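You operate a simulated robot arm through the tools that you are given. There is no shell and no other tool. Be economical: measure what you need, move in short steps, check, and stop when the job is done.

You run a simulated two-armed robot. Do the job below in one go: nothing can be reset, and whatever is moved stays where it is left.

## Task
Take the lid off the hooks tin and lay it down on the top of the motor table. Take the box tube with the purple stripe and leave it on the side shelf of the tall welder cart. Put the box tube with the teal stripe on top of the steel plate with the orange grip. Take the square collar with the blue side and leave it on the flat steel plate on the squaring plate. Take the small brush with the green back and put it on the top of the side shelf of the cylinder holder. Set the sliding stop of the flat vice to 90 mm. Take the steel block with the blue end and put it on top of the white block with the felt sole. The order is free. Set down upright: small brush with the green back.

The check looks at the end state, three seconds after you hand in, the way a careful person would. Anything else that was tipped, shoved, dropped, spilled or broken makes it a failure. A push-on lid holds only when it is set on centred and level and pressed home; a screw cap is set on level and turned clockwise until tight.

## Robot
Two 7-joint arms with two-finger parallel grippers on one trunk, on a base that drives. Base frame: it is fixed to the floor where the robot stands at the start and does not move with it; the origin is under the middle of the robot, x ahead of it, y to its left, z up. Readings come in mm, degrees, newtons and seconds.
The left shoulder is at the start at [50, 165, 1130], the right one opposite. With the tool pointing down near the work surface each hand reaches from about 240 to 700 mm from the robot's upright axis, wherever it stands, measured 20 degrees to its own side. Places, roughly: box tube with the purple stripe (5x6x5 cm) [-2200, -100, 900]; box tube with the teal stripe (5x6x5 cm) [-2300, -100, 900]; flat steel plate [-3000, 0, 750]; side shelf of the tall welder cart [-2900, 2600, 600]; sliding stop of the flat vice [-7600, 300, 900]; small brush with the green back (5x4x5 cm) [-7300, 200, 900]; square collar with the blue side (4x4x2 cm) [-3300, 100, 900]; steel block with the blue end (4x6x3 cm) [-7700, 200, 900]; steel plate with the orange grip (13x10x3 cm) [-1100, 4600, 900]; top of the side shelf of the cylinder holder [-8500, -1700, 700]; white block with the felt sole (7x7x4 cm) [-10100, 2700, 900]. Payload 3.91 kg a hand.
The TCP of each hand is the grasp point between the finger pads, 30 mm short of the fingertips. In the tool frame z runs along the fingers and y along their closing line. The gripper opens to 110 mm. The fingers are 20 mm wide and 10 mm thick; the gripper's body (48 by 112 mm) begins 55 mm behind the TCP.
Orientation is that of the tool frame in the base frame, as [roll, pitch, yaw] about the fixed x, y, z axes, in that order (R = Rz(yaw) Ry(pitch) Rx(roll)). With the fingers straight down and closing along the base's y, the tool's x points along the base's -x, its y along +y and its z along -z.

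## Interface
- The arms move only by the tool drive_tool. It takes "left_steps", "right_steps" or both (then of equal length, played together; a hand with none holds still); each is a list that holds one entry, the list of rows, each a list of 7 numbers: the shift along the tool's x, y, z in mm, then the turn, a rotation vector about the tool's x, y, z in rad, then the gripper command, from -1 (shut) to 1 (fully open), values between in proportion. In form: [[[tx, ty, tz, ax, ay, az, gripper], ...]]. A call has 1 to 10 rows; each row shifts and turns the commanded pose from where the row before left it, along the tool's axes as they then stand. Rows are played at 5 a second. More than 50 mm and 8.6 degrees between two rows, or a gripper value outside its range, and nothing of the call is played. A pose out of reach is approached as far as the arm can. The call stops where the force on the tool passes 40 N (or 10 N more than at its start, if that is more) or the arm is blocked; 0.2 s more then pass. The fingers move at their own pace (about 45 mm/s each) and stop on an object; they squeeze with about 21 N. The grip force told is the motor's: it shows also when the fingers shut on nothing. Time passes only in rows, and 0.2 s behind the last, so rows that do not move let the fingers close. It gives the time, the measured TCP pose, the force on the tool (base axes), the opening and the grip force at its end, in the units of the frame above (readings bear some noise), with the torque about the TCP (base axes, N m) and any sound that the robot's microphone picked up.
- Cameras (640 x 400 px; columns grow to the right, rows downward): "scene" is now at [120.3, -2.3, 1309.7]; the picture's right is [-0.03, -1.00, 0.00], its down [-0.48, 0.01, -0.88] and it looks along [0.88, -0.02, -0.48] (base axes); focal length 265 px, centre (320, 200). "left" rides on the left gripper at [72, -17, -103] in its tool frame; the picture's right is [0.23, 0.97, 0.00], its down [-0.76, 0.18, -0.62] and it looks along [-0.61, 0.14, 0.78] (tool axes); focal length 222 px, centre (320, 200). "right" rides on the right gripper at [72, 17, -103] in its tool frame; the picture's right is [-0.23, 0.97, 0.00], its down [-0.76, -0.18, -0.62] and it looks along [-0.61, -0.14, 0.78] (tool axes); focal length 222 px, centre (320, 200).
- grab_frame(camera): a new picture of that camera. It takes no simulated time.
- raise_lower(by): slides the trunk up (or, below 0, down) by that many mm; the arms and the scene camera ride with it, the base frame stays. It gives what a move gives, with no picture.
- steer(legs): drives the robot by 1 to 6 legs, each [ahead, left, turn to the left] in mm, mm and degrees, along the robot's own axes; the way and the turn of a leg run together, so that a leg with both is an arc; at most 1500 mm and 180 degrees a leg. The arms and the cameras ride along, it lands a little off, and it stops where it bumps. It gives what a move gives.
- turn_head(pan, tilt): turns the head with the scene camera to pan (to the left, within 80 degrees either way) and tilt (down, from -29 to 69), counted from straight ahead of the robot. It gives what a move gives.
- pixel_to_xyz(camera, pixels): there is no depth. For up to 12 entries [column, row, z] of the newest picture of that camera ("zoom" is the newest enlarged one), the place [x, y] in the base frame at which the ray of that pixel passes the height z, good to about 3 mm. It takes no simulated time.
- zoom(camera, box): a new picture of the part [left, top, right, bottom] of that camera's present view, enlarged. It takes no simulated time.
- job_done(): hands the job in; it is judged then, once.

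Go step by step. Measure first, check grasps and placings, and put right what went wrong. The budget is 124 turns and 136 pictures, counting those below and the enlarged ones. Unless the task says otherwise, let go and move clear before handing in.

The tools are called after "Call:" as a command line: name --argument value ..., lists and objects as JSON in quotes. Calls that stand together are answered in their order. drive_tool: Moves the arms, as the interface text tells. Its arguments: {"type":"object","properties":{"left_steps":{"type":"array","items":{"type":"array","items":{"type":"array","items":{"type":"number"}}}},"right_steps":{"type":"array","items":{"type":"array","items":{"type":"array","items":{"type":"number"}}}}},"required":[]} The other tools are called the same way: raise_lower (by) slides the trunk up or down; steer (legs) drives the base; turn_head (pan, tilt) turns the head that bears the scene camera; grab_frame (camera) takes a picture; pixel_to_xyz (camera, pixels) gives the place at which the rays of pixels pass given heights; zoom (camera, box) takes an enlarged picture of a part of a camera's view; job_done () hands the job in.

At the start:

```text
time: 0.0
left_eef_pos: [518.1, 182.8, 1130.0]
left_ee_rot: [179.9, 0.0, 179.9]
left_contact_force: [0.7, 0.5, 0.2]
left_wrist_torque: [-0.02, -0.01, -0.01]
left_width: 110.0
left_grasp_force: 0.1
right_eef_pos: [323.4, -139.4, 1193.8]
right_ee_rot: [180.0, 0.0, -180.0]
right_contact_force: [0.4, -0.1, 0.1]
right_wrist_torque: [0.01, 0.0, -0.01]
right_width: 110.0
right_grasp_force: 0.0
trunk travel left (down, up): [-350.0, 153.0]
robot x, y, heading: [-2.9, -0.5, 0.2]
head pan, tilt: [-1.6, 28.9]
```

scene: 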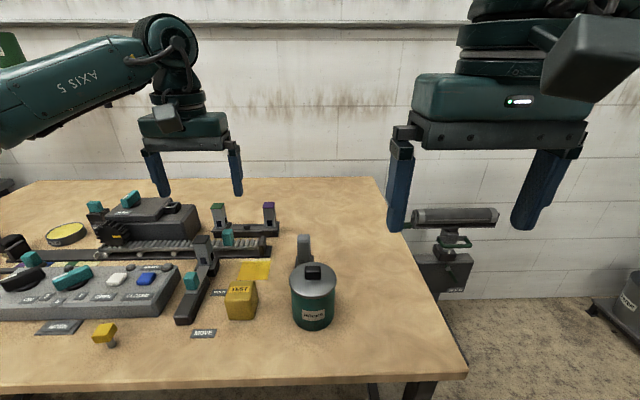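
right: 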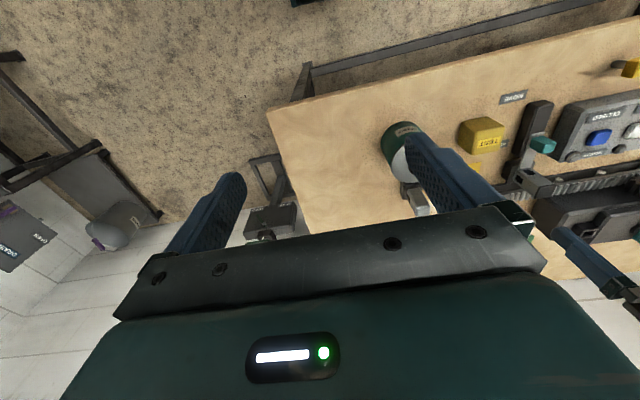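
left: 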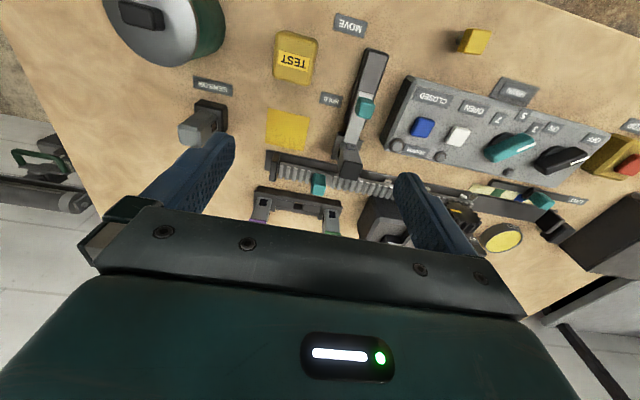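

The scene shows a green tin with a knobbed lid at about (313,295). I'll read its label and look around for the motor table.

Call:
zoom --camera "scene" --box '[220, 220, 380, 340]'

Call:
pixel_to_xyz --camera "scene" --pixels '[[313, 282, 950], [313, 268, 980], [313, 327, 850], [313, 300, 850], [292, 285, 940], [335, 285, 940], [313, 295, 940], [312, 260, 850]]'

Call:
turn_head --pan -75 --tilt 20

Call:
grab_frame --camera "scene"

Call:
turn_head --pan 75 --tilt 20

Call:
grab_frame --camera "scene"

```text
3.33 times, centred on (300, 280) of scene
```

zoom: 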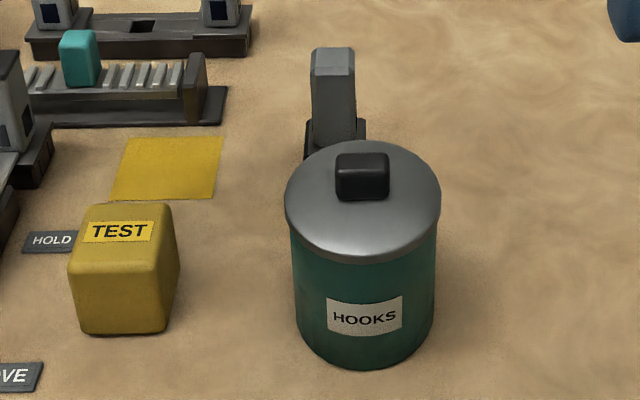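

```text
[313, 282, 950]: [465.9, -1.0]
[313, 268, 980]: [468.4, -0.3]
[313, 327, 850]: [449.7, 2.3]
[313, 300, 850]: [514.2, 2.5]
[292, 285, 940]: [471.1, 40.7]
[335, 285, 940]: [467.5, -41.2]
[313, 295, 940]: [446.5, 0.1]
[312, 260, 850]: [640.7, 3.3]
```

```text
time: 1.4
left_eef_pos: [519.0, 181.7, 1130.9]
left_ee_rot: [-180.0, 0.0, 180.0]
left_contact_force: [0.1, -1.0, 0.2]
left_wrist_torque: [0.03, 0.0, 0.0]
left_width: 109.9
left_grasp_force: 0.1
right_eef_pos: [325.1, -138.1, 1193.4]
right_ee_rot: [-179.9, 0.0, -180.0]
right_contact_force: [-0.3, 0.4, -0.3]
right_wrist_torque: [-0.03, 0.01, 0.01]
right_width: 110.0
right_grasp_force: 0.0
trunk travel left (down, up): [-350.0, 153.0]
robot x, y, heading: [-1.7, -0.2, -0.1]
head pan, tilt: [-75.0, 20.0]
```

```text
131 pictures are left
```

scene: 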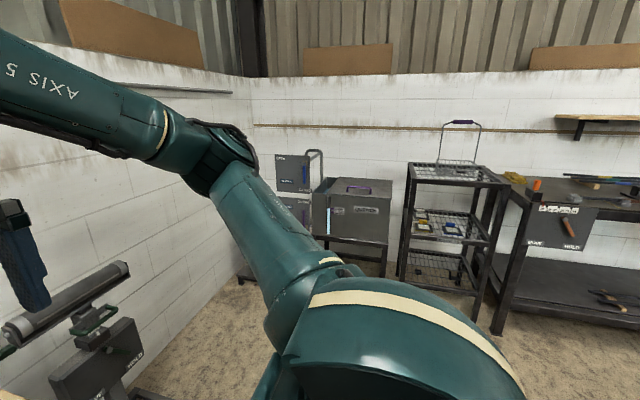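

```text
time: 3.8
left_eef_pos: [518.2, 182.1, 1130.5]
left_ee_rot: [-180.0, 0.0, -180.0]
left_contact_force: [0.3, -0.3, 0.5]
left_wrist_torque: [-0.01, 0.0, -0.03]
left_width: 109.9
left_grasp_force: 0.1
right_eef_pos: [324.4, -137.9, 1193.7]
right_ee_rot: [179.9, -0.1, 180.0]
right_contact_force: [1.0, 0.0, 0.6]
right_wrist_torque: [0.0, 0.01, -0.01]
right_width: 110.1
right_grasp_force: 0.0
trunk travel left (down, up): [-350.0, 153.0]
robot x, y, heading: [-1.5, 0.0, -0.1]
head pan, tilt: [75.0, 20.0]
```

```text
130 pictures are left
```

scene: 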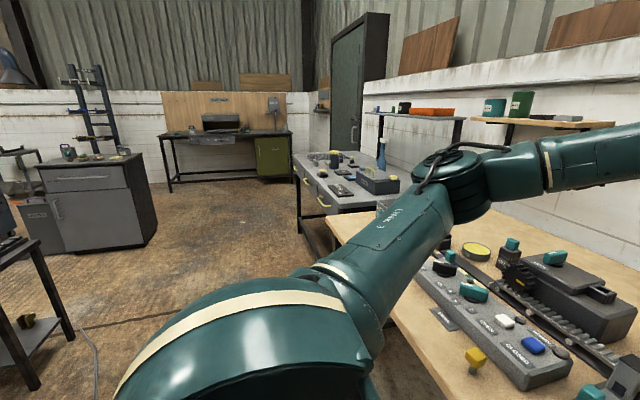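

The tin is HOOKS, centred near (468, 0). Now I look for the motor table in zoomed views.

Call:
zoom --camera "scene" --box '[0, 60, 320, 260]'

Call:
zoom --camera "scene" --box '[290, 80, 450, 230]'

Call:
turn_head --pan 25 --tilt 40

Call:
grab_frame --camera "scene"

```text
2.00 times, centred on (160, 160) of scene
```

zoom: 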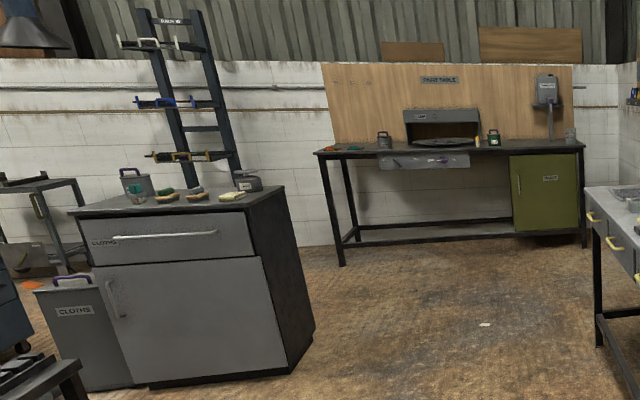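

```text
2.67 times, centred on (370, 155) of scene
```

zoom: 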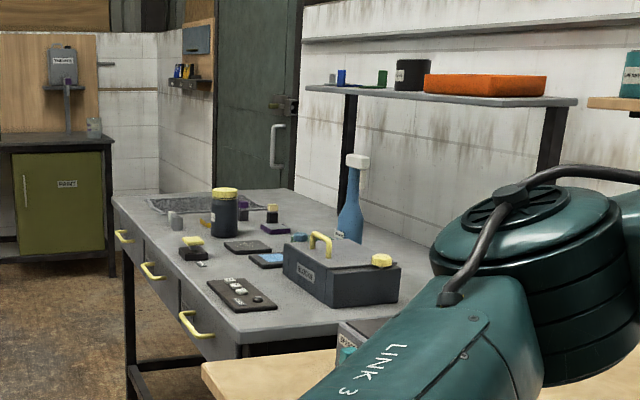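

```text
time: 5.0
left_eef_pos: [520.2, 183.2, 1131.1]
left_ee_rot: [-180.0, -0.1, -179.9]
left_contact_force: [-0.1, 0.8, 0.4]
left_wrist_torque: [0.04, 0.0, 0.0]
left_width: 109.9
left_grasp_force: 0.0
right_eef_pos: [323.9, -138.3, 1195.0]
right_ee_rot: [180.0, -0.1, -179.9]
right_contact_force: [0.3, 0.2, 0.9]
right_wrist_torque: [-0.01, -0.02, 0.01]
right_width: 109.8
right_grasp_force: 0.1
trunk travel left (down, up): [-350.0, 153.0]
robot x, y, heading: [-2.1, 1.6, -0.1]
head pan, tilt: [25.0, 40.0]
```

```text
127 pictures are left
```

scene: 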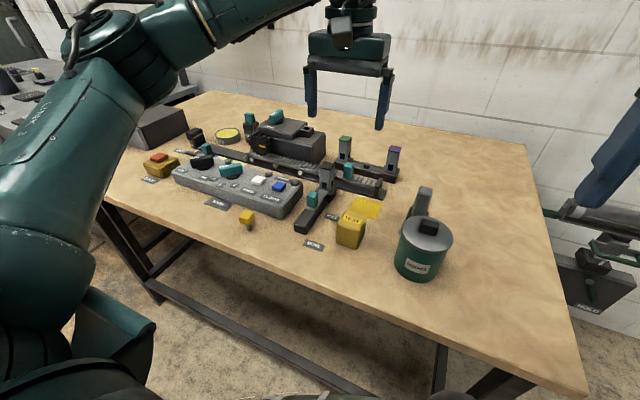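

Several nameplates lie on this table; I'll zoom to read them before deciding which table is the motor table.

Call:
zoom --camera "scene" --box '[130, 90, 400, 260]'

Call:
turn_head --pan -40 --tilt 35

Call:
grab_frame --camera "scene"

```text
2.35 times, centred on (265, 175) of scene
```

zoom: 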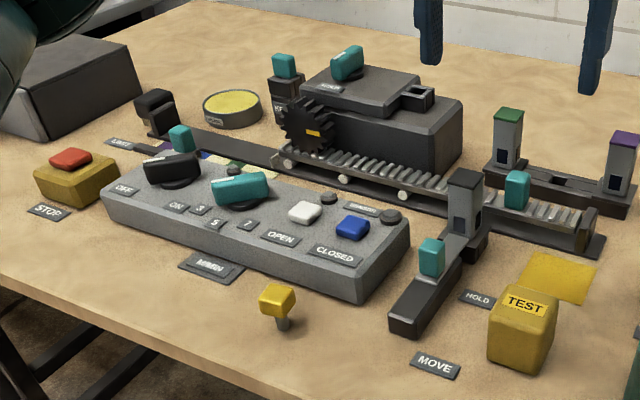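

```text
time: 6.3
left_eef_pos: [519.0, 183.0, 1130.0]
left_ee_rot: [179.9, -0.1, 180.0]
left_contact_force: [0.2, 0.1, 0.7]
left_wrist_torque: [0.0, 0.0, -0.02]
left_width: 110.0
left_grasp_force: 0.0
right_eef_pos: [323.8, -138.6, 1193.4]
right_ee_rot: [180.0, 0.0, -180.0]
right_contact_force: [-0.4, 0.3, -0.2]
right_wrist_torque: [-0.03, 0.0, 0.02]
right_width: 109.9
right_grasp_force: 0.1
trunk travel left (down, up): [-350.0, 153.0]
robot x, y, heading: [0.5, -0.2, 0.2]
head pan, tilt: [-40.0, 35.0]
```

```text
125 pictures are left
```

scene: 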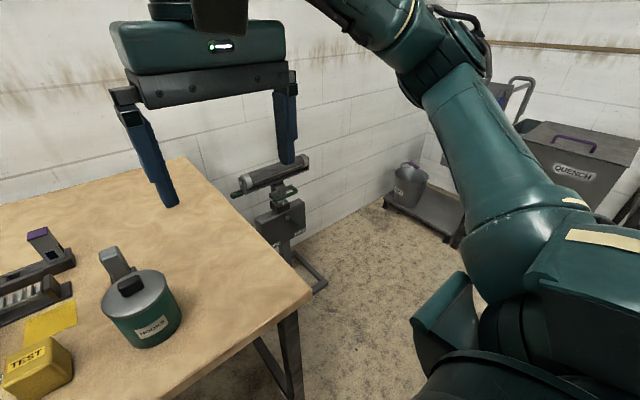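

Call:
turn_head --pan 15 --tilt 10

Call:
grab_frame --camera "scene"

Call:
zoom --camera "scene" --box '[120, 220, 360, 370]'

```text
time: 7.6
left_eef_pos: [518.0, 183.2, 1131.2]
left_ee_rot: [180.0, 0.0, -179.9]
left_contact_force: [-0.1, -0.4, -0.6]
left_wrist_torque: [-0.03, -0.02, 0.0]
left_width: 110.2
left_grasp_force: 0.0
right_eef_pos: [324.2, -138.7, 1193.8]
right_ee_rot: [180.0, -0.1, -180.0]
right_contact_force: [0.5, 0.3, 0.4]
right_wrist_torque: [0.03, 0.0, 0.0]
right_width: 110.0
right_grasp_force: 0.0
trunk travel left (down, up): [-350.0, 153.0]
robot x, y, heading: [1.7, -0.6, 0.2]
head pan, tilt: [15.0, 10.0]
```

```text
124 pictures are left
```

scene: 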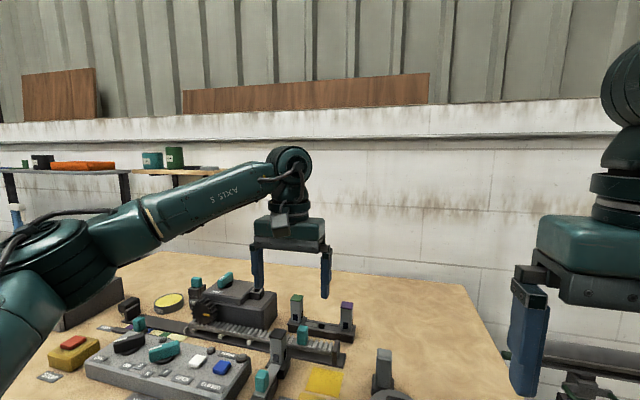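

```text
2.67 times, centred on (240, 295) of scene
```

zoom: 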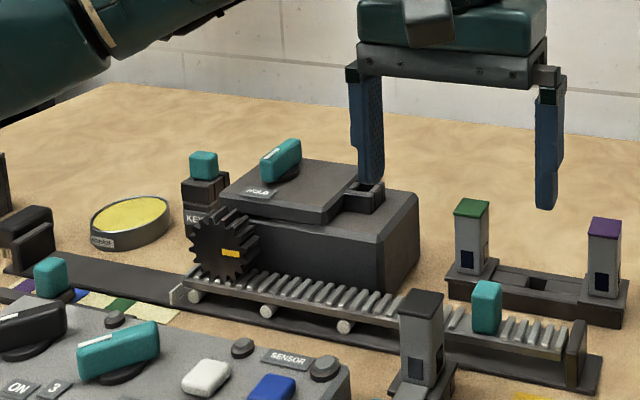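

This table carries the motor and rack, so I take it to be the motor table. I move the right hand to look at the tin from closer and clear of it.

Call:
drive_tool --right_steps '[[[-11, 35, 26, 0, 0, 0, 1], [-11, 35, 26, 0, 0, 0, 1], [-11, 35, 26, 0, 0, 0, 1], [-11, 34, 26, 0, 0, 0, 1], [0, 0, 0, 0, 0, 0, 1]]]'

Call:
grab_frame --camera "right"

Call:
turn_head --pan 0 --tilt 35

Call:
zoom --camera "scene" --box '[220, 180, 420, 300]'

```text
time: 8.8
left_eef_pos: [519.1, 181.7, 1131.6]
left_ee_rot: [180.0, 0.0, -179.9]
left_contact_force: [-0.1, -0.2, 0.4]
left_wrist_torque: [0.0, 0.01, -0.01]
left_width: 110.1
left_grasp_force: 0.0
right_eef_pos: [367.6, 1.3, 1091.4]
right_ee_rot: [180.0, 0.0, -180.0]
right_contact_force: [0.0, -0.5, 0.1]
right_wrist_torque: [0.02, -0.01, 0.0]
right_width: 110.0
right_grasp_force: 0.1
trunk travel left (down, up): [-350.0, 153.0]
robot x, y, heading: [1.4, -0.6, 0.2]
head pan, tilt: [15.0, 10.0]
```

```text
122 pictures are left
```

right: 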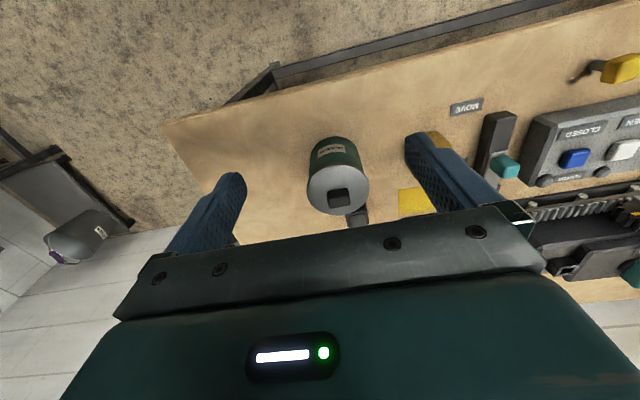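

```text
time: 9.7
left_eef_pos: [518.9, 183.1, 1129.9]
left_ee_rot: [-180.0, 0.0, 180.0]
left_contact_force: [0.1, -0.1, -0.2]
left_wrist_torque: [0.01, 0.01, 0.0]
left_width: 110.1
left_grasp_force: 0.0
right_eef_pos: [368.0, 0.7, 1088.7]
right_ee_rot: [180.0, -0.1, 179.9]
right_contact_force: [0.9, -0.2, 0.3]
right_wrist_torque: [-0.02, 0.02, 0.0]
right_width: 109.9
right_grasp_force: 0.2
trunk travel left (down, up): [-350.0, 153.0]
robot x, y, heading: [-0.3, 2.7, 0.1]
head pan, tilt: [0.0, 35.0]
```

```text
3.20 times, centred on (320, 240) of scene
```

zoom: 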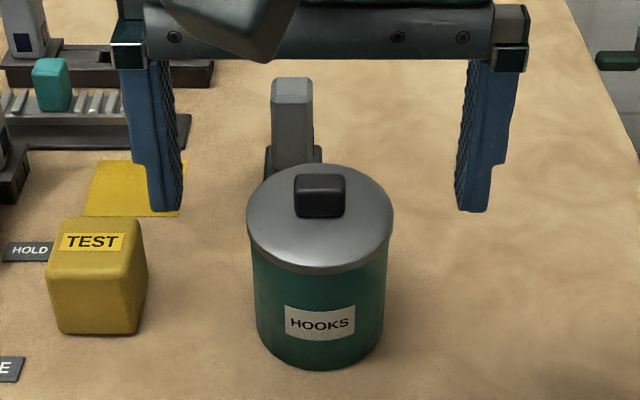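

The knob is at (340,197) in the right picture and (320,182) in the zoom; I triangulate its height.

Call:
pixel_to_xyz --camera "right" --pixels '[[340, 191, 965], [340, 191, 945], [340, 191, 985], [336, 142, 850], [310, 188, 940], [369, 186, 940]]'

Call:
pixel_to_xyz --camera "zoom" --pixels '[[320, 182, 965], [320, 182, 945], [320, 182, 985], [320, 369, 850], [247, 220, 940], [394, 220, 940], [298, 205, 955], [345, 205, 955], [320, 165, 940], [320, 268, 940]]'

```text
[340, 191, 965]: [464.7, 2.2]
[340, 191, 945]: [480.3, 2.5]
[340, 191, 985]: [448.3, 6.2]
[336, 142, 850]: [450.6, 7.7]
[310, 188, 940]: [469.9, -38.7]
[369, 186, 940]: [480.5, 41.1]
```

```text
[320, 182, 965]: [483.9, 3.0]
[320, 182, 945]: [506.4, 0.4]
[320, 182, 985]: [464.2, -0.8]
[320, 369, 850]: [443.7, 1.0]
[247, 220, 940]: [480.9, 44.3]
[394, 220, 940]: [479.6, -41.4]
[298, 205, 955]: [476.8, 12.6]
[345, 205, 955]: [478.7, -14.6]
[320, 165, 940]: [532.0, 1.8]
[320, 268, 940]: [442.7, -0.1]
```

Knob centre is about (483, 1) with its top near z 965 and the lid at about 945. I bring the right hand over it with fingers part open and look.

Call:
drive_tool --right_steps '[[[-38, 0, 20, 0, 0, 0, 0.2], [-38, 0, 20, 0, 0, 0, 0.2], [-39, 0, 20, 0, 0, 0, 0.2], [0, 0, 20, 0, 0, 0, 0.2], [0, 0, 10, 0, 0, 0, 0.2], [0, 0, 10, 0, 0, 0, 0.2]]]'

Call:
zoom --camera "scene" --box '[220, 180, 420, 300]'

Call:
grab_frame --camera "right"

```text
time: 11.1
left_eef_pos: [519.2, 183.0, 1130.4]
left_ee_rot: [-180.0, -0.1, 180.0]
left_contact_force: [-0.9, 0.1, 0.5]
left_wrist_torque: [-0.01, -0.01, 0.0]
left_width: 110.0
left_grasp_force: 0.0
right_eef_pos: [482.5, 0.4, 990.5]
right_ee_rot: [180.0, 0.0, -179.9]
right_contact_force: [-0.5, 0.2, -1.1]
right_wrist_torque: [0.0, 0.04, 0.04]
right_width: 66.0
right_grasp_force: 0.0
trunk travel left (down, up): [-350.0, 153.0]
robot x, y, heading: [2.3, -0.1, 0.1]
head pan, tilt: [0.0, 35.0]
```

```text
3.20 times, centred on (320, 240) of scene
```

zoom: 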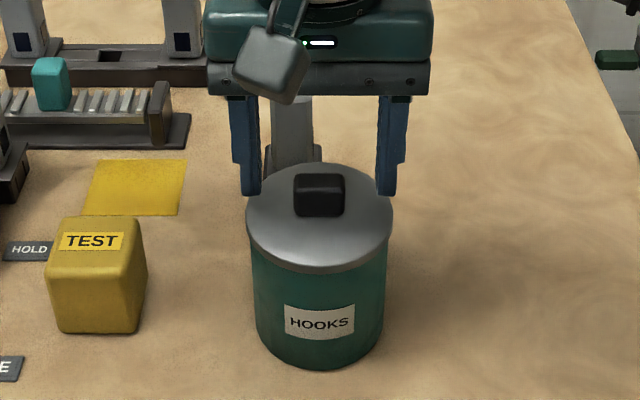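

```text
119 pictures are left
```

right: 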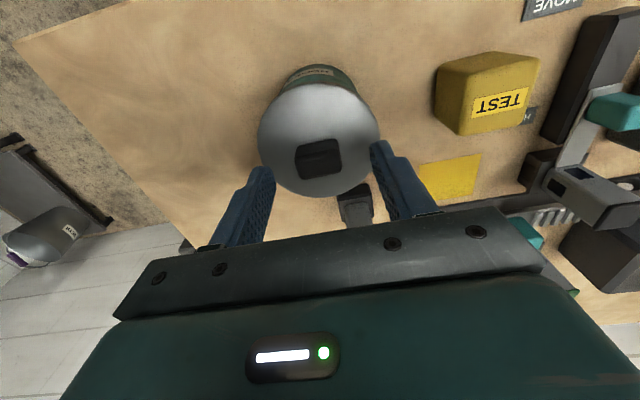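

Both views show the fingertips straddling the knob. I go down 12 mm and close.

Call:
drive_tool --right_steps '[[[0, 0, 6, 0, 0, 0, 0.2], [0, 0, 6, 0, 0, 0, 0.2], [0, 0, 0, 0, 0, 0, -1], [0, 0, 0, 0, 0, 0, -1], [0, 0, 0, 0, 0, 0, -1], [0, 0, 0, 0, 0, 0, -1]]]'

Call:
zoom --camera "scene" --box '[220, 180, 420, 300]'

```text
time: 12.5
left_eef_pos: [518.8, 183.2, 1130.8]
left_ee_rot: [-180.0, 0.0, 179.9]
left_contact_force: [0.7, -0.9, -0.1]
left_wrist_torque: [0.0, 0.01, -0.01]
left_width: 110.3
left_grasp_force: 0.0
right_eef_pos: [482.6, 0.4, 978.4]
right_ee_rot: [180.0, 0.0, 180.0]
right_contact_force: [0.9, 2.0, 3.5]
right_wrist_torque: [0.06, -0.06, 0.05]
right_width: 29.2
right_grasp_force: 20.9
trunk travel left (down, up): [-350.0, 153.0]
robot x, y, heading: [-2.7, 0.9, 0.2]
head pan, tilt: [0.0, 35.0]
```

```text
3.20 times, centred on (320, 240) of scene
```

zoom: 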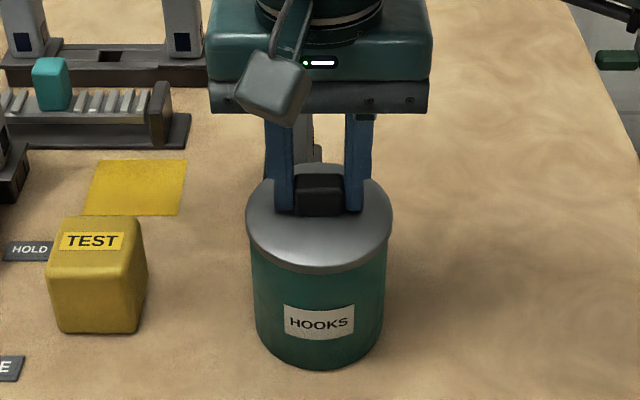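

Gripped at 29 mm. I lift in small steps and check whether the tin stays down.

Call:
drive_tool --right_steps '[[[0, 0, -3, 0, 0, 0, -1], [0, 0, -4, 0, 0, 0, -1], [0, 0, -6, 0, 0, 0, -1], [0, 0, 0, 0, 0, 0, -1]]]'

Call:
zoom --camera "scene" --box '[220, 180, 420, 300]'

```text
time: 13.5
left_eef_pos: [518.5, 183.0, 1131.2]
left_ee_rot: [-180.0, -0.1, 180.0]
left_contact_force: [-0.5, 0.6, -1.3]
left_wrist_torque: [0.0, -0.02, 0.02]
left_width: 109.7
left_grasp_force: 0.0
right_eef_pos: [484.1, 1.5, 990.8]
right_ee_rot: [-180.0, 0.0, -180.0]
right_contact_force: [-0.3, -0.1, -0.3]
right_wrist_torque: [0.01, -0.01, 0.02]
right_width: 29.1
right_grasp_force: 21.0
trunk travel left (down, up): [-350.0, 153.0]
robot x, y, heading: [1.9, -2.4, -0.0]
head pan, tilt: [0.0, 35.0]
```

```text
3.20 times, centred on (320, 240) of scene
```

zoom: 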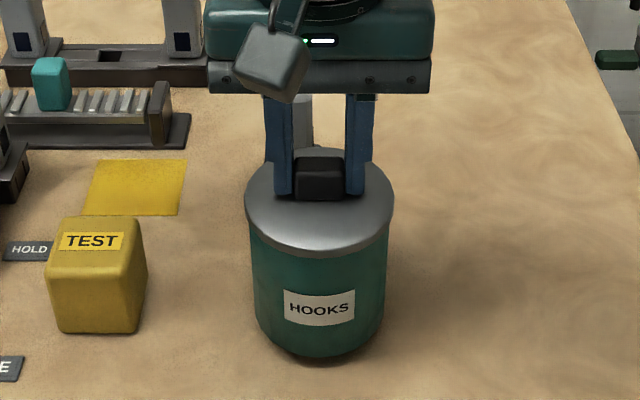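

The tin came up with the lid, so I'll set it down and hold the tin body with the left hand. I measure the tin and the neighbouring TEST block for clearance.

Call:
drive_tool --right_steps '[[[0, 0, 6, 0, 0, 0, -1], [0, 0, 6, 0, 0, 0, -1], [0, 0, 0, 0, 0, 0, -1]]]'

Call:
zoom --camera "scene" --box '[220, 180, 420, 300]'

Call:
pixel_to_xyz --camera "zoom" --pixels '[[137, 334, 850], [60, 334, 850], [148, 315, 850], [255, 340, 850], [383, 340, 850], [133, 222, 905], [251, 250, 930], [389, 250, 930]]'

```text
time: 14.3
left_eef_pos: [519.6, 182.8, 1130.3]
left_ee_rot: [179.9, 0.0, -180.0]
left_contact_force: [-0.5, 0.4, 0.3]
left_wrist_torque: [-0.02, 0.0, 0.0]
left_width: 109.8
left_grasp_force: 0.1
right_eef_pos: [482.1, 1.6, 978.8]
right_ee_rot: [180.0, 0.0, -180.0]
right_contact_force: [-0.5, -0.8, -0.5]
right_wrist_torque: [0.01, -0.02, -0.02]
right_width: 29.0
right_grasp_force: 20.8
trunk travel left (down, up): [-350.0, 153.0]
robot x, y, heading: [0.3, 1.3, -0.3]
head pan, tilt: [0.0, 35.0]
```

```text
3.20 times, centred on (320, 240) of scene
```

zoom: 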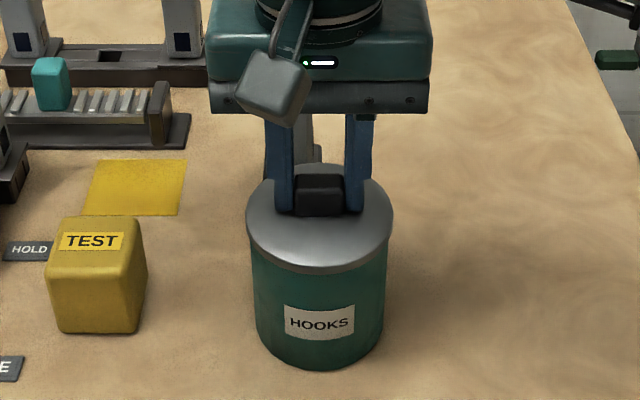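

```text
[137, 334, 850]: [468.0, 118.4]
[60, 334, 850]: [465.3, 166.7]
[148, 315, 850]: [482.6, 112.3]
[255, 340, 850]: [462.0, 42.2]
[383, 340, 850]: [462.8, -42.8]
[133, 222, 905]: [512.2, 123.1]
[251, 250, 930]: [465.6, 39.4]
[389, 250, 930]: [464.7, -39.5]
```

TEST is 112 mm off, leaving room. I bring the left hand back, tilt it 45° forward, and lower it before going sideways.

Call:
drive_tool --left_steps '[[[35, 0, 0, 0, 0, 0, 0.85], [35, 0, 0, 0, 0, 0, 0.85], [35, 0, 0, 0, 0, 0, 0.85], [35, 0, 0, 0, 0, 0, 0.85], [0, 0, 0, 0, -0.131, 0, 0.85], [0, 0, 0, 0, -0.131, 0, 0.85], [0, 0, 0, 0, -0.131, 0, 0.85], [0, 0, 0, 0, -0.131, 0, 0.85], [0, 0, 0, 0, -0.131, 0, 0.85], [0, 0, 0, 0, -0.131, 0, 0.85]]]'

Call:
drive_tool --left_steps '[[[31, 0, 33, 0, 0, 0, 0.85], [31, 0, 33, 0, 0, 0, 0.85], [31, 0, 33, 0, 0, 0, 0.85], [0, -46, 0, 0, 0, 0, 0.85], [0, -46, 0, 0, 0, 0, 0.85], [0, 0, 0, 0, 0, 0, 0.85]]]'

Call:
grab_frame --camera "scene"

```text
time: 16.5
left_eef_pos: [379.0, 183.1, 1130.8]
left_ee_rot: [-179.9, 45.2, -179.9]
left_contact_force: [-0.1, -0.3, 0.1]
left_wrist_torque: [-0.02, -0.05, -0.03]
left_width: 101.6
left_grasp_force: 0.1
right_eef_pos: [483.8, 0.7, 978.5]
right_ee_rot: [180.0, 0.0, 180.0]
right_contact_force: [-0.1, 0.1, -0.7]
right_wrist_torque: [-0.03, 0.04, -0.02]
right_width: 29.0
right_grasp_force: 21.3
trunk travel left (down, up): [-350.0, 153.0]
robot x, y, heading: [0.1, -1.8, 0.1]
head pan, tilt: [0.0, 35.0]
```

```text
time: 17.9
left_eef_pos: [407.0, 87.1, 1000.0]
left_ee_rot: [-180.0, 45.1, -179.9]
left_contact_force: [0.3, 0.2, 0.8]
left_wrist_torque: [-0.01, 0.04, 0.03]
left_width: 101.9
left_grasp_force: 0.0
left hand out of reach, approached as far as the arm can: row 1, 2, 3
right_eef_pos: [481.6, 0.1, 978.3]
right_ee_rot: [-180.0, 0.0, -180.0]
right_contact_force: [-0.1, -0.2, -0.3]
right_wrist_torque: [0.07, 0.01, -0.02]
right_width: 28.9
right_grasp_force: 20.6
trunk travel left (down, up): [-350.0, 153.0]
robot x, y, heading: [-0.6, 4.0, -0.3]
head pan, tilt: [0.0, 35.0]
```

```text
115 pictures are left
```

scene: 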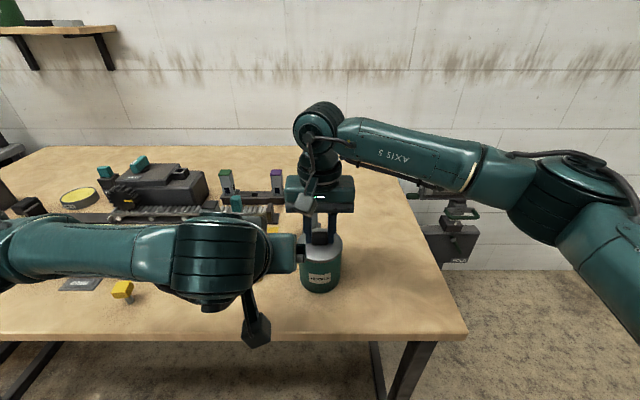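

The left hand reached (407, 87, 1000), near its inner limit. I shift it sideways to y≈0 and check.

Call:
drive_tool --left_steps '[[[0, -29, 0, 0, 0, 0, 0.85], [0, -29, 0, 0, 0, 0, 0.85], [0, -28, 0, 0, 0, 0, 0.85], [0, 0, 0, 0, 0, 0, 0.85]]]'

Call:
grab_frame --camera "scene"

Call:
grab_frame --camera "left"

```text
time: 18.9
left_eef_pos: [405.2, 0.1, 1000.5]
left_ee_rot: [-180.0, 45.0, -180.0]
left_contact_force: [-0.2, 0.2, -0.3]
left_wrist_torque: [-0.01, -0.02, 0.0]
left_width: 101.9
left_grasp_force: 0.1
right_eef_pos: [482.7, -0.2, 978.3]
right_ee_rot: [180.0, 0.0, 180.0]
right_contact_force: [-0.5, -0.6, -1.9]
right_wrist_torque: [0.04, 0.02, 0.0]
right_width: 29.2
right_grasp_force: 20.4
trunk travel left (down, up): [-350.0, 153.0]
robot x, y, heading: [-1.2, 2.3, -0.1]
head pan, tilt: [0.0, 35.0]
```

```text
114 pictures are left
```

scene: 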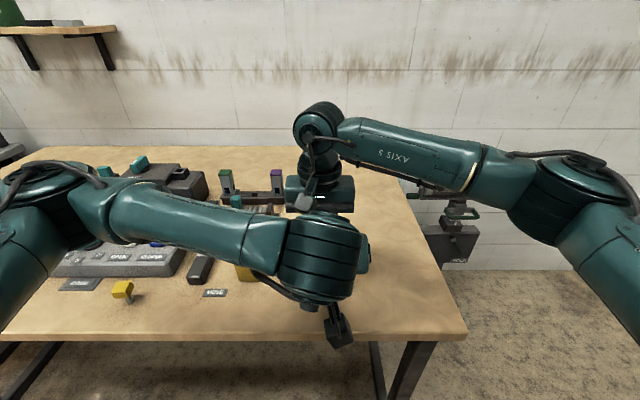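

```text
113 pictures are left
```

left: 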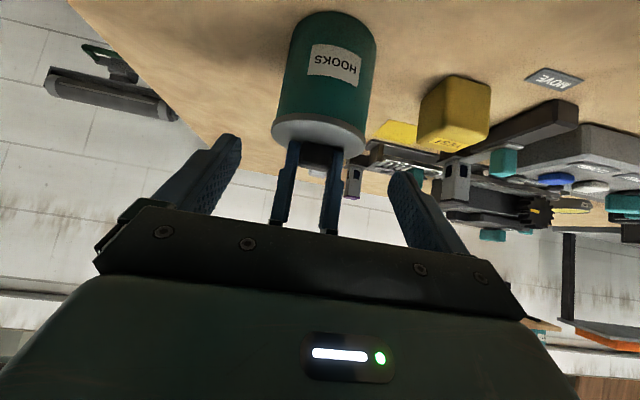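

The left fingers line up with the tin (tin at columns 272–375, fingers either side). I lower and slide in along the tool axis.

Call:
drive_tool --left_steps '[[[19, 1, 0, 0, 0, 0, 0.85], [0, 0, 22, 0, 0, 0, 0.85], [0, 0, 22, 0, 0, 0, 0.85], [0, 0, 22, 0, 0, 0, 0.85], [0, 0, 20, 0, 0, 0, 0.85], [0, 0, 0, 0, 0, 0, 0.85]]]'

Call:
grab_frame --camera "left"

```text
time: 20.3
left_eef_pos: [454.5, 0.6, 927.6]
left_ee_rot: [179.9, 45.1, -180.0]
left_contact_force: [0.0, 0.0, 0.1]
left_wrist_torque: [-0.02, 0.05, 0.0]
left_width: 101.9
left_grasp_force: 0.1
right_eef_pos: [483.1, 0.6, 978.3]
right_ee_rot: [-180.0, 0.0, 180.0]
right_contact_force: [0.7, -0.4, -1.5]
right_wrist_torque: [0.01, 0.0, 0.01]
right_width: 29.0
right_grasp_force: 21.1
trunk travel left (down, up): [-350.0, 153.0]
robot x, y, heading: [0.0, -2.7, 0.3]
head pan, tilt: [0.0, 35.0]
```

```text
112 pictures are left
```

left: 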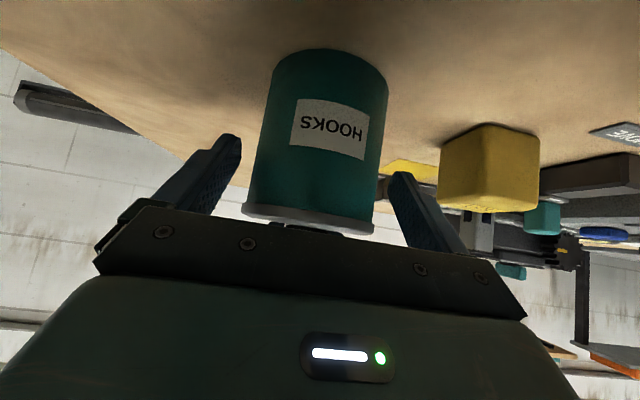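

Call:
drive_tool --left_steps '[[[4, 0, 11, 0, 0, 0, 0.85], [0, 0, 11, 0, 0, 0, 0.85], [0, 0, 0, 0, 0, 0, -1], [0, 0, 0, 0, 0, 0, -1], [0, 0, 0, 0, 0, 0, -1], [0, 0, 0, 0, 0, 0, -1]]]'

Call:
grab_frame --camera "left"

```text
time: 21.7
left_eef_pos: [466.3, 1.2, 907.9]
left_ee_rot: [180.0, 44.9, -179.9]
left_contact_force: [1.8, 0.9, -1.2]
left_wrist_torque: [0.0, 0.0, -0.01]
left_width: 83.0
left_grasp_force: 21.1
right_eef_pos: [482.0, 0.0, 979.6]
right_ee_rot: [180.0, 0.0, 180.0]
right_contact_force: [-2.5, -0.8, -0.8]
right_wrist_torque: [-0.01, 0.09, -0.02]
right_width: 28.7
right_grasp_force: 20.8
trunk travel left (down, up): [-350.0, 153.0]
robot x, y, heading: [-2.5, -0.6, -0.1]
head pan, tilt: [0.0, 35.0]
```

```text
111 pictures are left
```

left: 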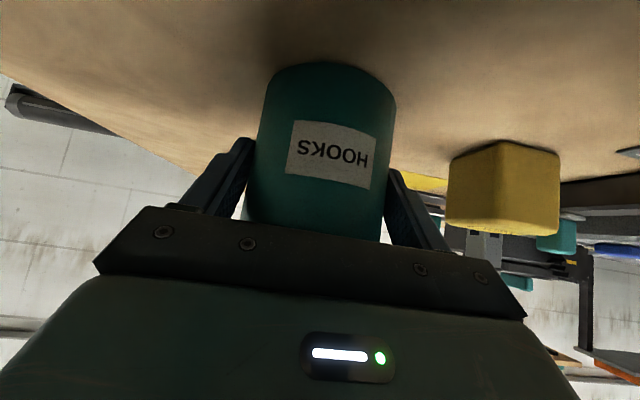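

The left hand grips the tin at 83 mm. Now the right pulls the lid straight up.

Call:
drive_tool --right_steps '[[[0, 0, -3, 0, 0, 0, -1], [0, 0, -4, 0, 0, 0, -1], [0, 0, -5, 0, 0, 0, -1], [0, 0, -8, 0, 0, 0, -1], [0, 0, -15, 0, 0, 0, -1], [0, 0, 0, 0, 0, 0, -1]]]'

Call:
grab_frame --camera "left"

Call:
grab_frame --camera "right"

```text
time: 23.1
left_eef_pos: [465.2, 0.1, 909.1]
left_ee_rot: [-179.9, 45.1, -179.9]
left_contact_force: [-4.2, -0.3, 13.0]
left_wrist_torque: [0.0, 0.08, 0.02]
left_width: 83.0
left_grasp_force: 21.2
right_eef_pos: [483.1, -0.3, 1013.1]
right_ee_rot: [180.0, 0.0, 180.0]
right_contact_force: [3.4, 0.5, -13.2]
right_wrist_torque: [0.02, -0.7, 0.01]
right_width: 28.9
right_grasp_force: 21.2
trunk travel left (down, up): [-350.0, 153.0]
robot x, y, heading: [1.9, 5.3, -0.1]
head pan, tilt: [0.0, 35.0]
heard: snap
```

```text
110 pictures are left
```

left: 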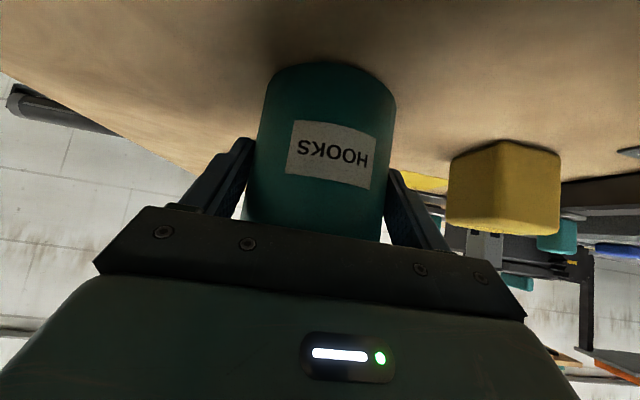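

```text
109 pictures are left
```

right: 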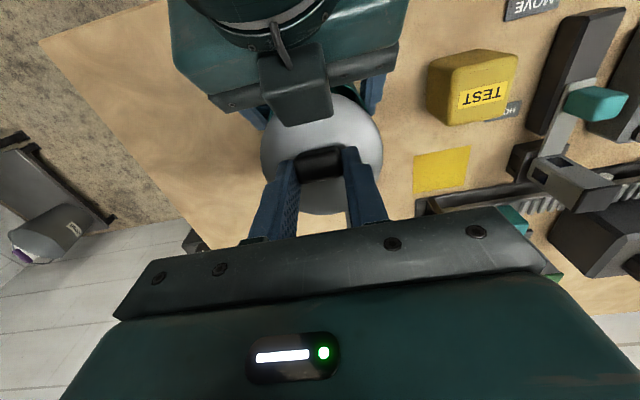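

A snap: the lid is free, but 13 N shows its edge catching the left gripper's body. I move it forward 20 mm, then up and to the right.

Call:
drive_tool --right_steps '[[[-10, 0, 0, 0, 0, 0, -1], [-15, 0, 0, 0, 0, 0, -1], [0, 0, -20, 0, 0, 0, -1], [0, 0, -25, 0, 0, 0, -1], [0, -40, 0, 0, 0, 0, -1], [0, -45, 0, 0, 0, 0, -1], [0, -45, 0, 0, 0, 0, -1], [0, -45, 0, 0, 0, 0, -1], [0, 0, 0, 0, 0, 0, -1]]]'

Call:
grab_frame --camera "scene"

Call:
grab_frame --camera "left"

```text
time: 25.1
left_eef_pos: [466.3, 0.6, 907.6]
left_ee_rot: [180.0, 44.9, 180.0]
left_contact_force: [-0.3, 1.0, 0.6]
left_wrist_torque: [0.05, -0.05, -0.01]
left_width: 83.1
left_grasp_force: 21.3
right_eef_pos: [506.8, -174.4, 1057.4]
right_ee_rot: [180.0, -0.1, -179.9]
right_contact_force: [-0.7, -1.0, -0.3]
right_wrist_torque: [0.03, -0.01, -0.03]
right_width: 29.0
right_grasp_force: 21.1
trunk travel left (down, up): [-350.0, 153.0]
robot x, y, heading: [1.0, -0.2, 0.1]
head pan, tilt: [0.0, 35.0]
```

```text
108 pictures are left
```

scene: 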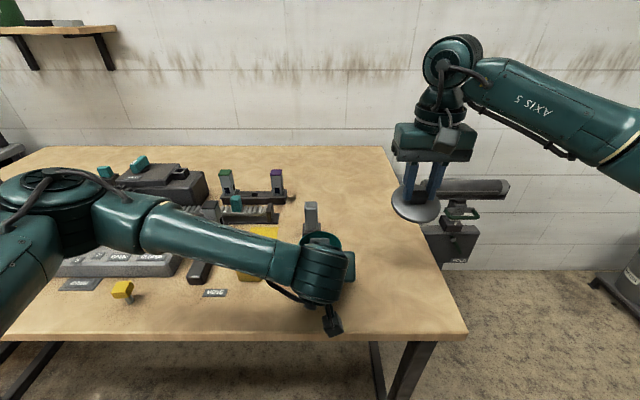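

```text
107 pictures are left
```

left: 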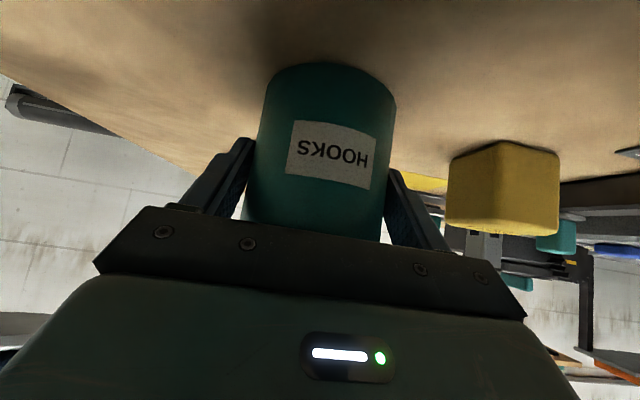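

The lid hangs level in the right hand, tin standing. I free the left hand backwards and measure the table's right edge.

Call:
drive_tool --left_steps '[[[0, 0, 0, 0, 0, 0, 0.85], [0, 0, 0, 0, 0, 0, 0.85], [0, 0, -25, 0, 0, 0, 0.85], [0, 0, -30, 0, 0, 0, 0.85], [-10, 0, -30, 0, 0, 0, 0.85], [0, 0, 0, 0, 0, 0, 0.85]]]'

Call:
grab_frame --camera "left"

Call:
pixel_to_xyz --camera "scene" --pixels '[[467, 330, 850], [420, 230, 850], [385, 148, 850], [440, 275, 850], [385, 260, 850], [412, 210, 1025]]'

Call:
grab_frame --camera "right"

```text
time: 26.5
left_eef_pos: [412.2, 0.2, 976.0]
left_ee_rot: [-180.0, 45.0, -180.0]
left_contact_force: [0.0, 0.9, -0.5]
left_wrist_torque: [-0.03, -0.02, -0.01]
left_width: 102.1
left_grasp_force: 0.1
right_eef_pos: [507.0, -174.3, 1058.0]
right_ee_rot: [179.9, 0.0, -180.0]
right_contact_force: [0.4, -0.3, -0.3]
right_wrist_torque: [0.02, -0.02, -0.01]
right_width: 28.9
right_grasp_force: 21.6
trunk travel left (down, up): [-350.0, 153.0]
robot x, y, heading: [-0.9, -2.6, 0.1]
head pan, tilt: [0.0, 35.0]
```

```text
106 pictures are left
```

left: 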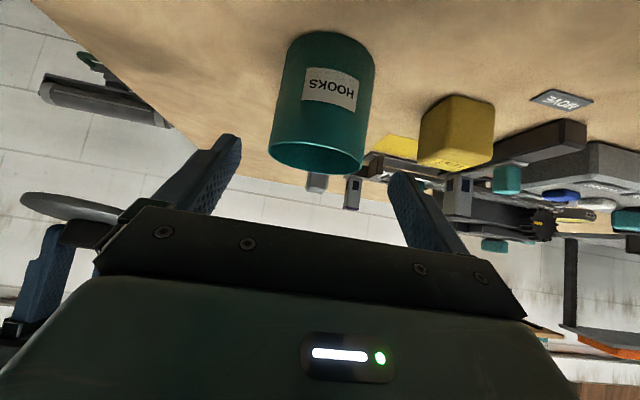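

```text
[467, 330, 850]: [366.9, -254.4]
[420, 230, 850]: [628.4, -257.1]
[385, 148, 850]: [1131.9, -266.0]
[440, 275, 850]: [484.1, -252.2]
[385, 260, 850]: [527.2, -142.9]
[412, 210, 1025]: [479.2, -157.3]
```

```text
105 pictures are left
```

right: 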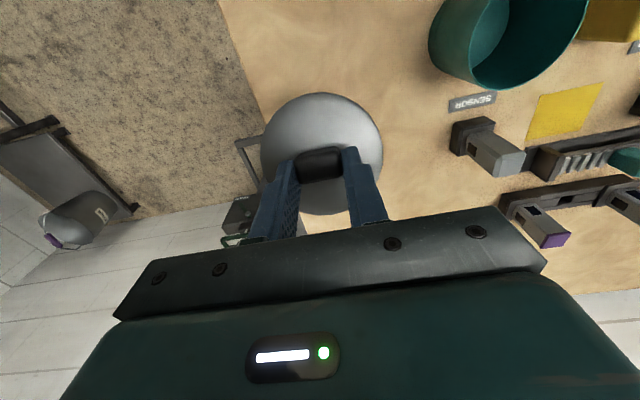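

Table's right edge is at y≈-255; I lower the lid at about (507, -140), slowing near the surface.

Call:
drive_tool --right_steps '[[[0, 34, 20, 0, 0, 0, -1], [0, 0, 40, 0, 0, 0, -1], [0, 0, 40, 0, 0, 0, -1], [0, 0, 40, 0, 0, 0, -1], [0, 0, 8, 0, 0, 0, -1], [0, 0, 4, 0, 0, 0, -1], [0, 0, 0, 0, 0, 0, -1]]]'

Call:
zoom --camera "scene" --box '[300, 200, 460, 300]'

```text
time: 28.1
left_eef_pos: [412.7, 0.5, 975.8]
left_ee_rot: [180.0, 45.0, -179.8]
left_contact_force: [0.1, -0.1, 0.5]
left_wrist_torque: [0.0, 0.01, 0.01]
left_width: 101.9
left_grasp_force: 0.1
right_eef_pos: [509.1, -141.7, 905.4]
right_ee_rot: [-180.0, -0.1, 179.9]
right_contact_force: [-0.7, 0.0, -0.1]
right_wrist_torque: [-0.02, -0.02, -0.01]
right_width: 29.2
right_grasp_force: 20.5
trunk travel left (down, up): [-350.0, 153.0]
robot x, y, heading: [2.3, -0.2, -0.4]
head pan, tilt: [0.0, 35.0]
```

```text
4.00 times, centred on (380, 250) of scene
```

zoom: 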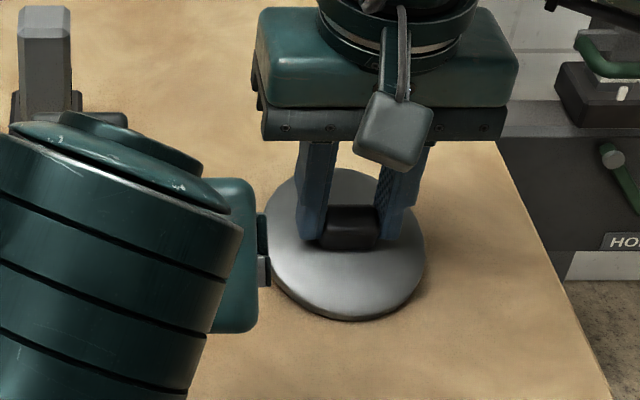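

Near the surface now; I lower in 3 mm steps until contact shows.

Call:
drive_tool --right_steps '[[[0, 0, 3, 0, 0, 0, -1], [0, 0, 3, 0, 0, 0, -1], [0, 0, 3, 0, 0, 0, -1], [0, 0, 0, 0, 0, 0, -1]]]'

```text
time: 29.1
left_eef_pos: [412.2, 0.7, 975.9]
left_ee_rot: [-180.0, 45.1, 180.0]
left_contact_force: [0.2, -0.6, 0.7]
left_wrist_torque: [0.01, 0.01, -0.03]
left_width: 102.0
left_grasp_force: 0.0
right_eef_pos: [508.6, -140.7, 899.6]
right_ee_rot: [180.0, 0.2, 179.9]
right_contact_force: [8.6, -0.1, 17.8]
right_wrist_torque: [-0.03, 0.35, -0.03]
right_width: 29.3
right_grasp_force: 20.8
trunk travel left (down, up): [-350.0, 153.0]
robot x, y, heading: [1.2, 1.6, 0.0]
head pan, tilt: [0.0, 35.0]
```

Contact felt at z≈900. I release, raise the right hand, and return the left to upright.

Call:
drive_tool --right_steps '[[[0, 0, 0, 0, 0, 0, 0], [0, 0, 0, 0, 0, 0, 0], [0, 0, -30, 0, 0, 0, 0], [0, 0, -45, 0, 0, 0, 0], [0, 0, -45, 0, 0, 0, 0], [0, 0, -45, 0, 0, 0, 0], [45, 0, 0, 0, 0, 0, 0], [45, 0, -45, 0, 0, 0, 0], [45, 0, -45, 0, 0, 0, 0]]]' --left_steps '[[[0, 0, 0, 0, 0, 0, 1], [-31, 0, -31, 0, 0, 0, 1], [-31, 0, -31, 0, 0, 0, 1], [-31, 0, -31, 0, 0, 0, 1], [0, 46, 0, 0, 0.131, 0, 1], [0, 46, 0, 0, 0.131, 0, 1], [0, 46, 0, 0, 0.131, 0, 1], [0, 0, 0, 0, 0.131, 0, 1], [0, 0, 0, 0, 0.131, 0, 1]]]'

Call:
grab_frame --camera "scene"

```text
refused: row 8 steps farther than a row can; nothing moved
```

```text
103 pictures are left
```

scene: 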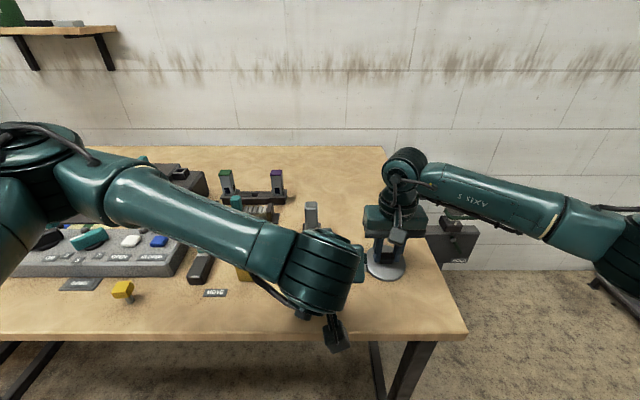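

Call:
drive_tool --right_steps '[[[0, 0, 0, 0, 0, 0, 0], [0, 0, 0, 0, 0, 0, 0], [0, 0, -30, 0, 0, 0, 0], [0, 0, -45, 0, 0, 0, 0], [0, 0, -45, 0, 0, 0, 0], [0, 0, -45, 0, 0, 0, 0], [45, 0, 0, 0, 0, 0, 0], [35, 0, -35, 0, 0, 0, 0], [35, 0, -35, 0, 0, 0, 0], [35, 0, -35, 0, 0, 0, 0]]]' --left_steps '[[[0, 0, 0, 0, 0, 0, 1], [-31, 0, -31, 0, 0, 0, 1], [-31, 0, -31, 0, 0, 0, 1], [-31, 0, -31, 0, 0, 0, 1], [0, 46, 0, 0, 0.131, 0, 1], [0, 46, 0, 0, 0.131, 0, 1], [0, 46, 0, 0, 0.131, 0, 1], [0, 0, 0, 0, 0.131, 0, 1], [0, 0, 0, 0, 0.131, 0, 1], [0, 0, 0, 0, 0.131, 0, 1]]]'

Call:
grab_frame --camera "scene"

```text
time: 31.3
left_eef_pos: [411.9, 138.1, 1106.4]
left_ee_rot: [-180.0, -0.2, 180.0]
left_contact_force: [-0.3, 0.7, -0.5]
left_wrist_torque: [0.04, -0.01, 0.02]
left_width: 109.8
left_grasp_force: 0.1
right_eef_pos: [356.5, -139.9, 1166.2]
right_ee_rot: [179.9, 0.1, -180.0]
right_contact_force: [-0.3, 0.3, 0.0]
right_wrist_torque: [-0.04, 0.02, -0.01]
right_width: 55.0
right_grasp_force: 0.1
trunk travel left (down, up): [-350.0, 153.0]
robot x, y, heading: [1.6, 0.4, -0.1]
head pan, tilt: [0.0, 35.0]
```

```text
102 pictures are left
```

scene: 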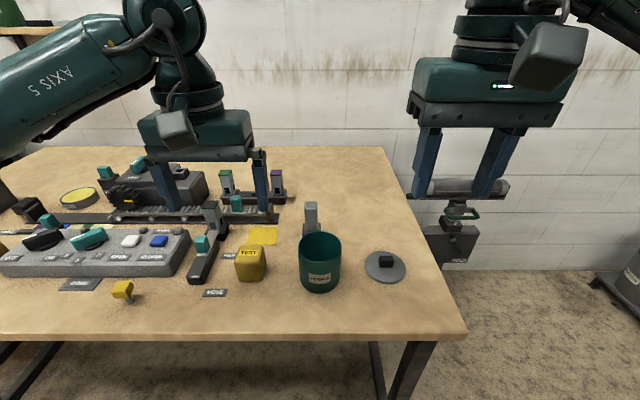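

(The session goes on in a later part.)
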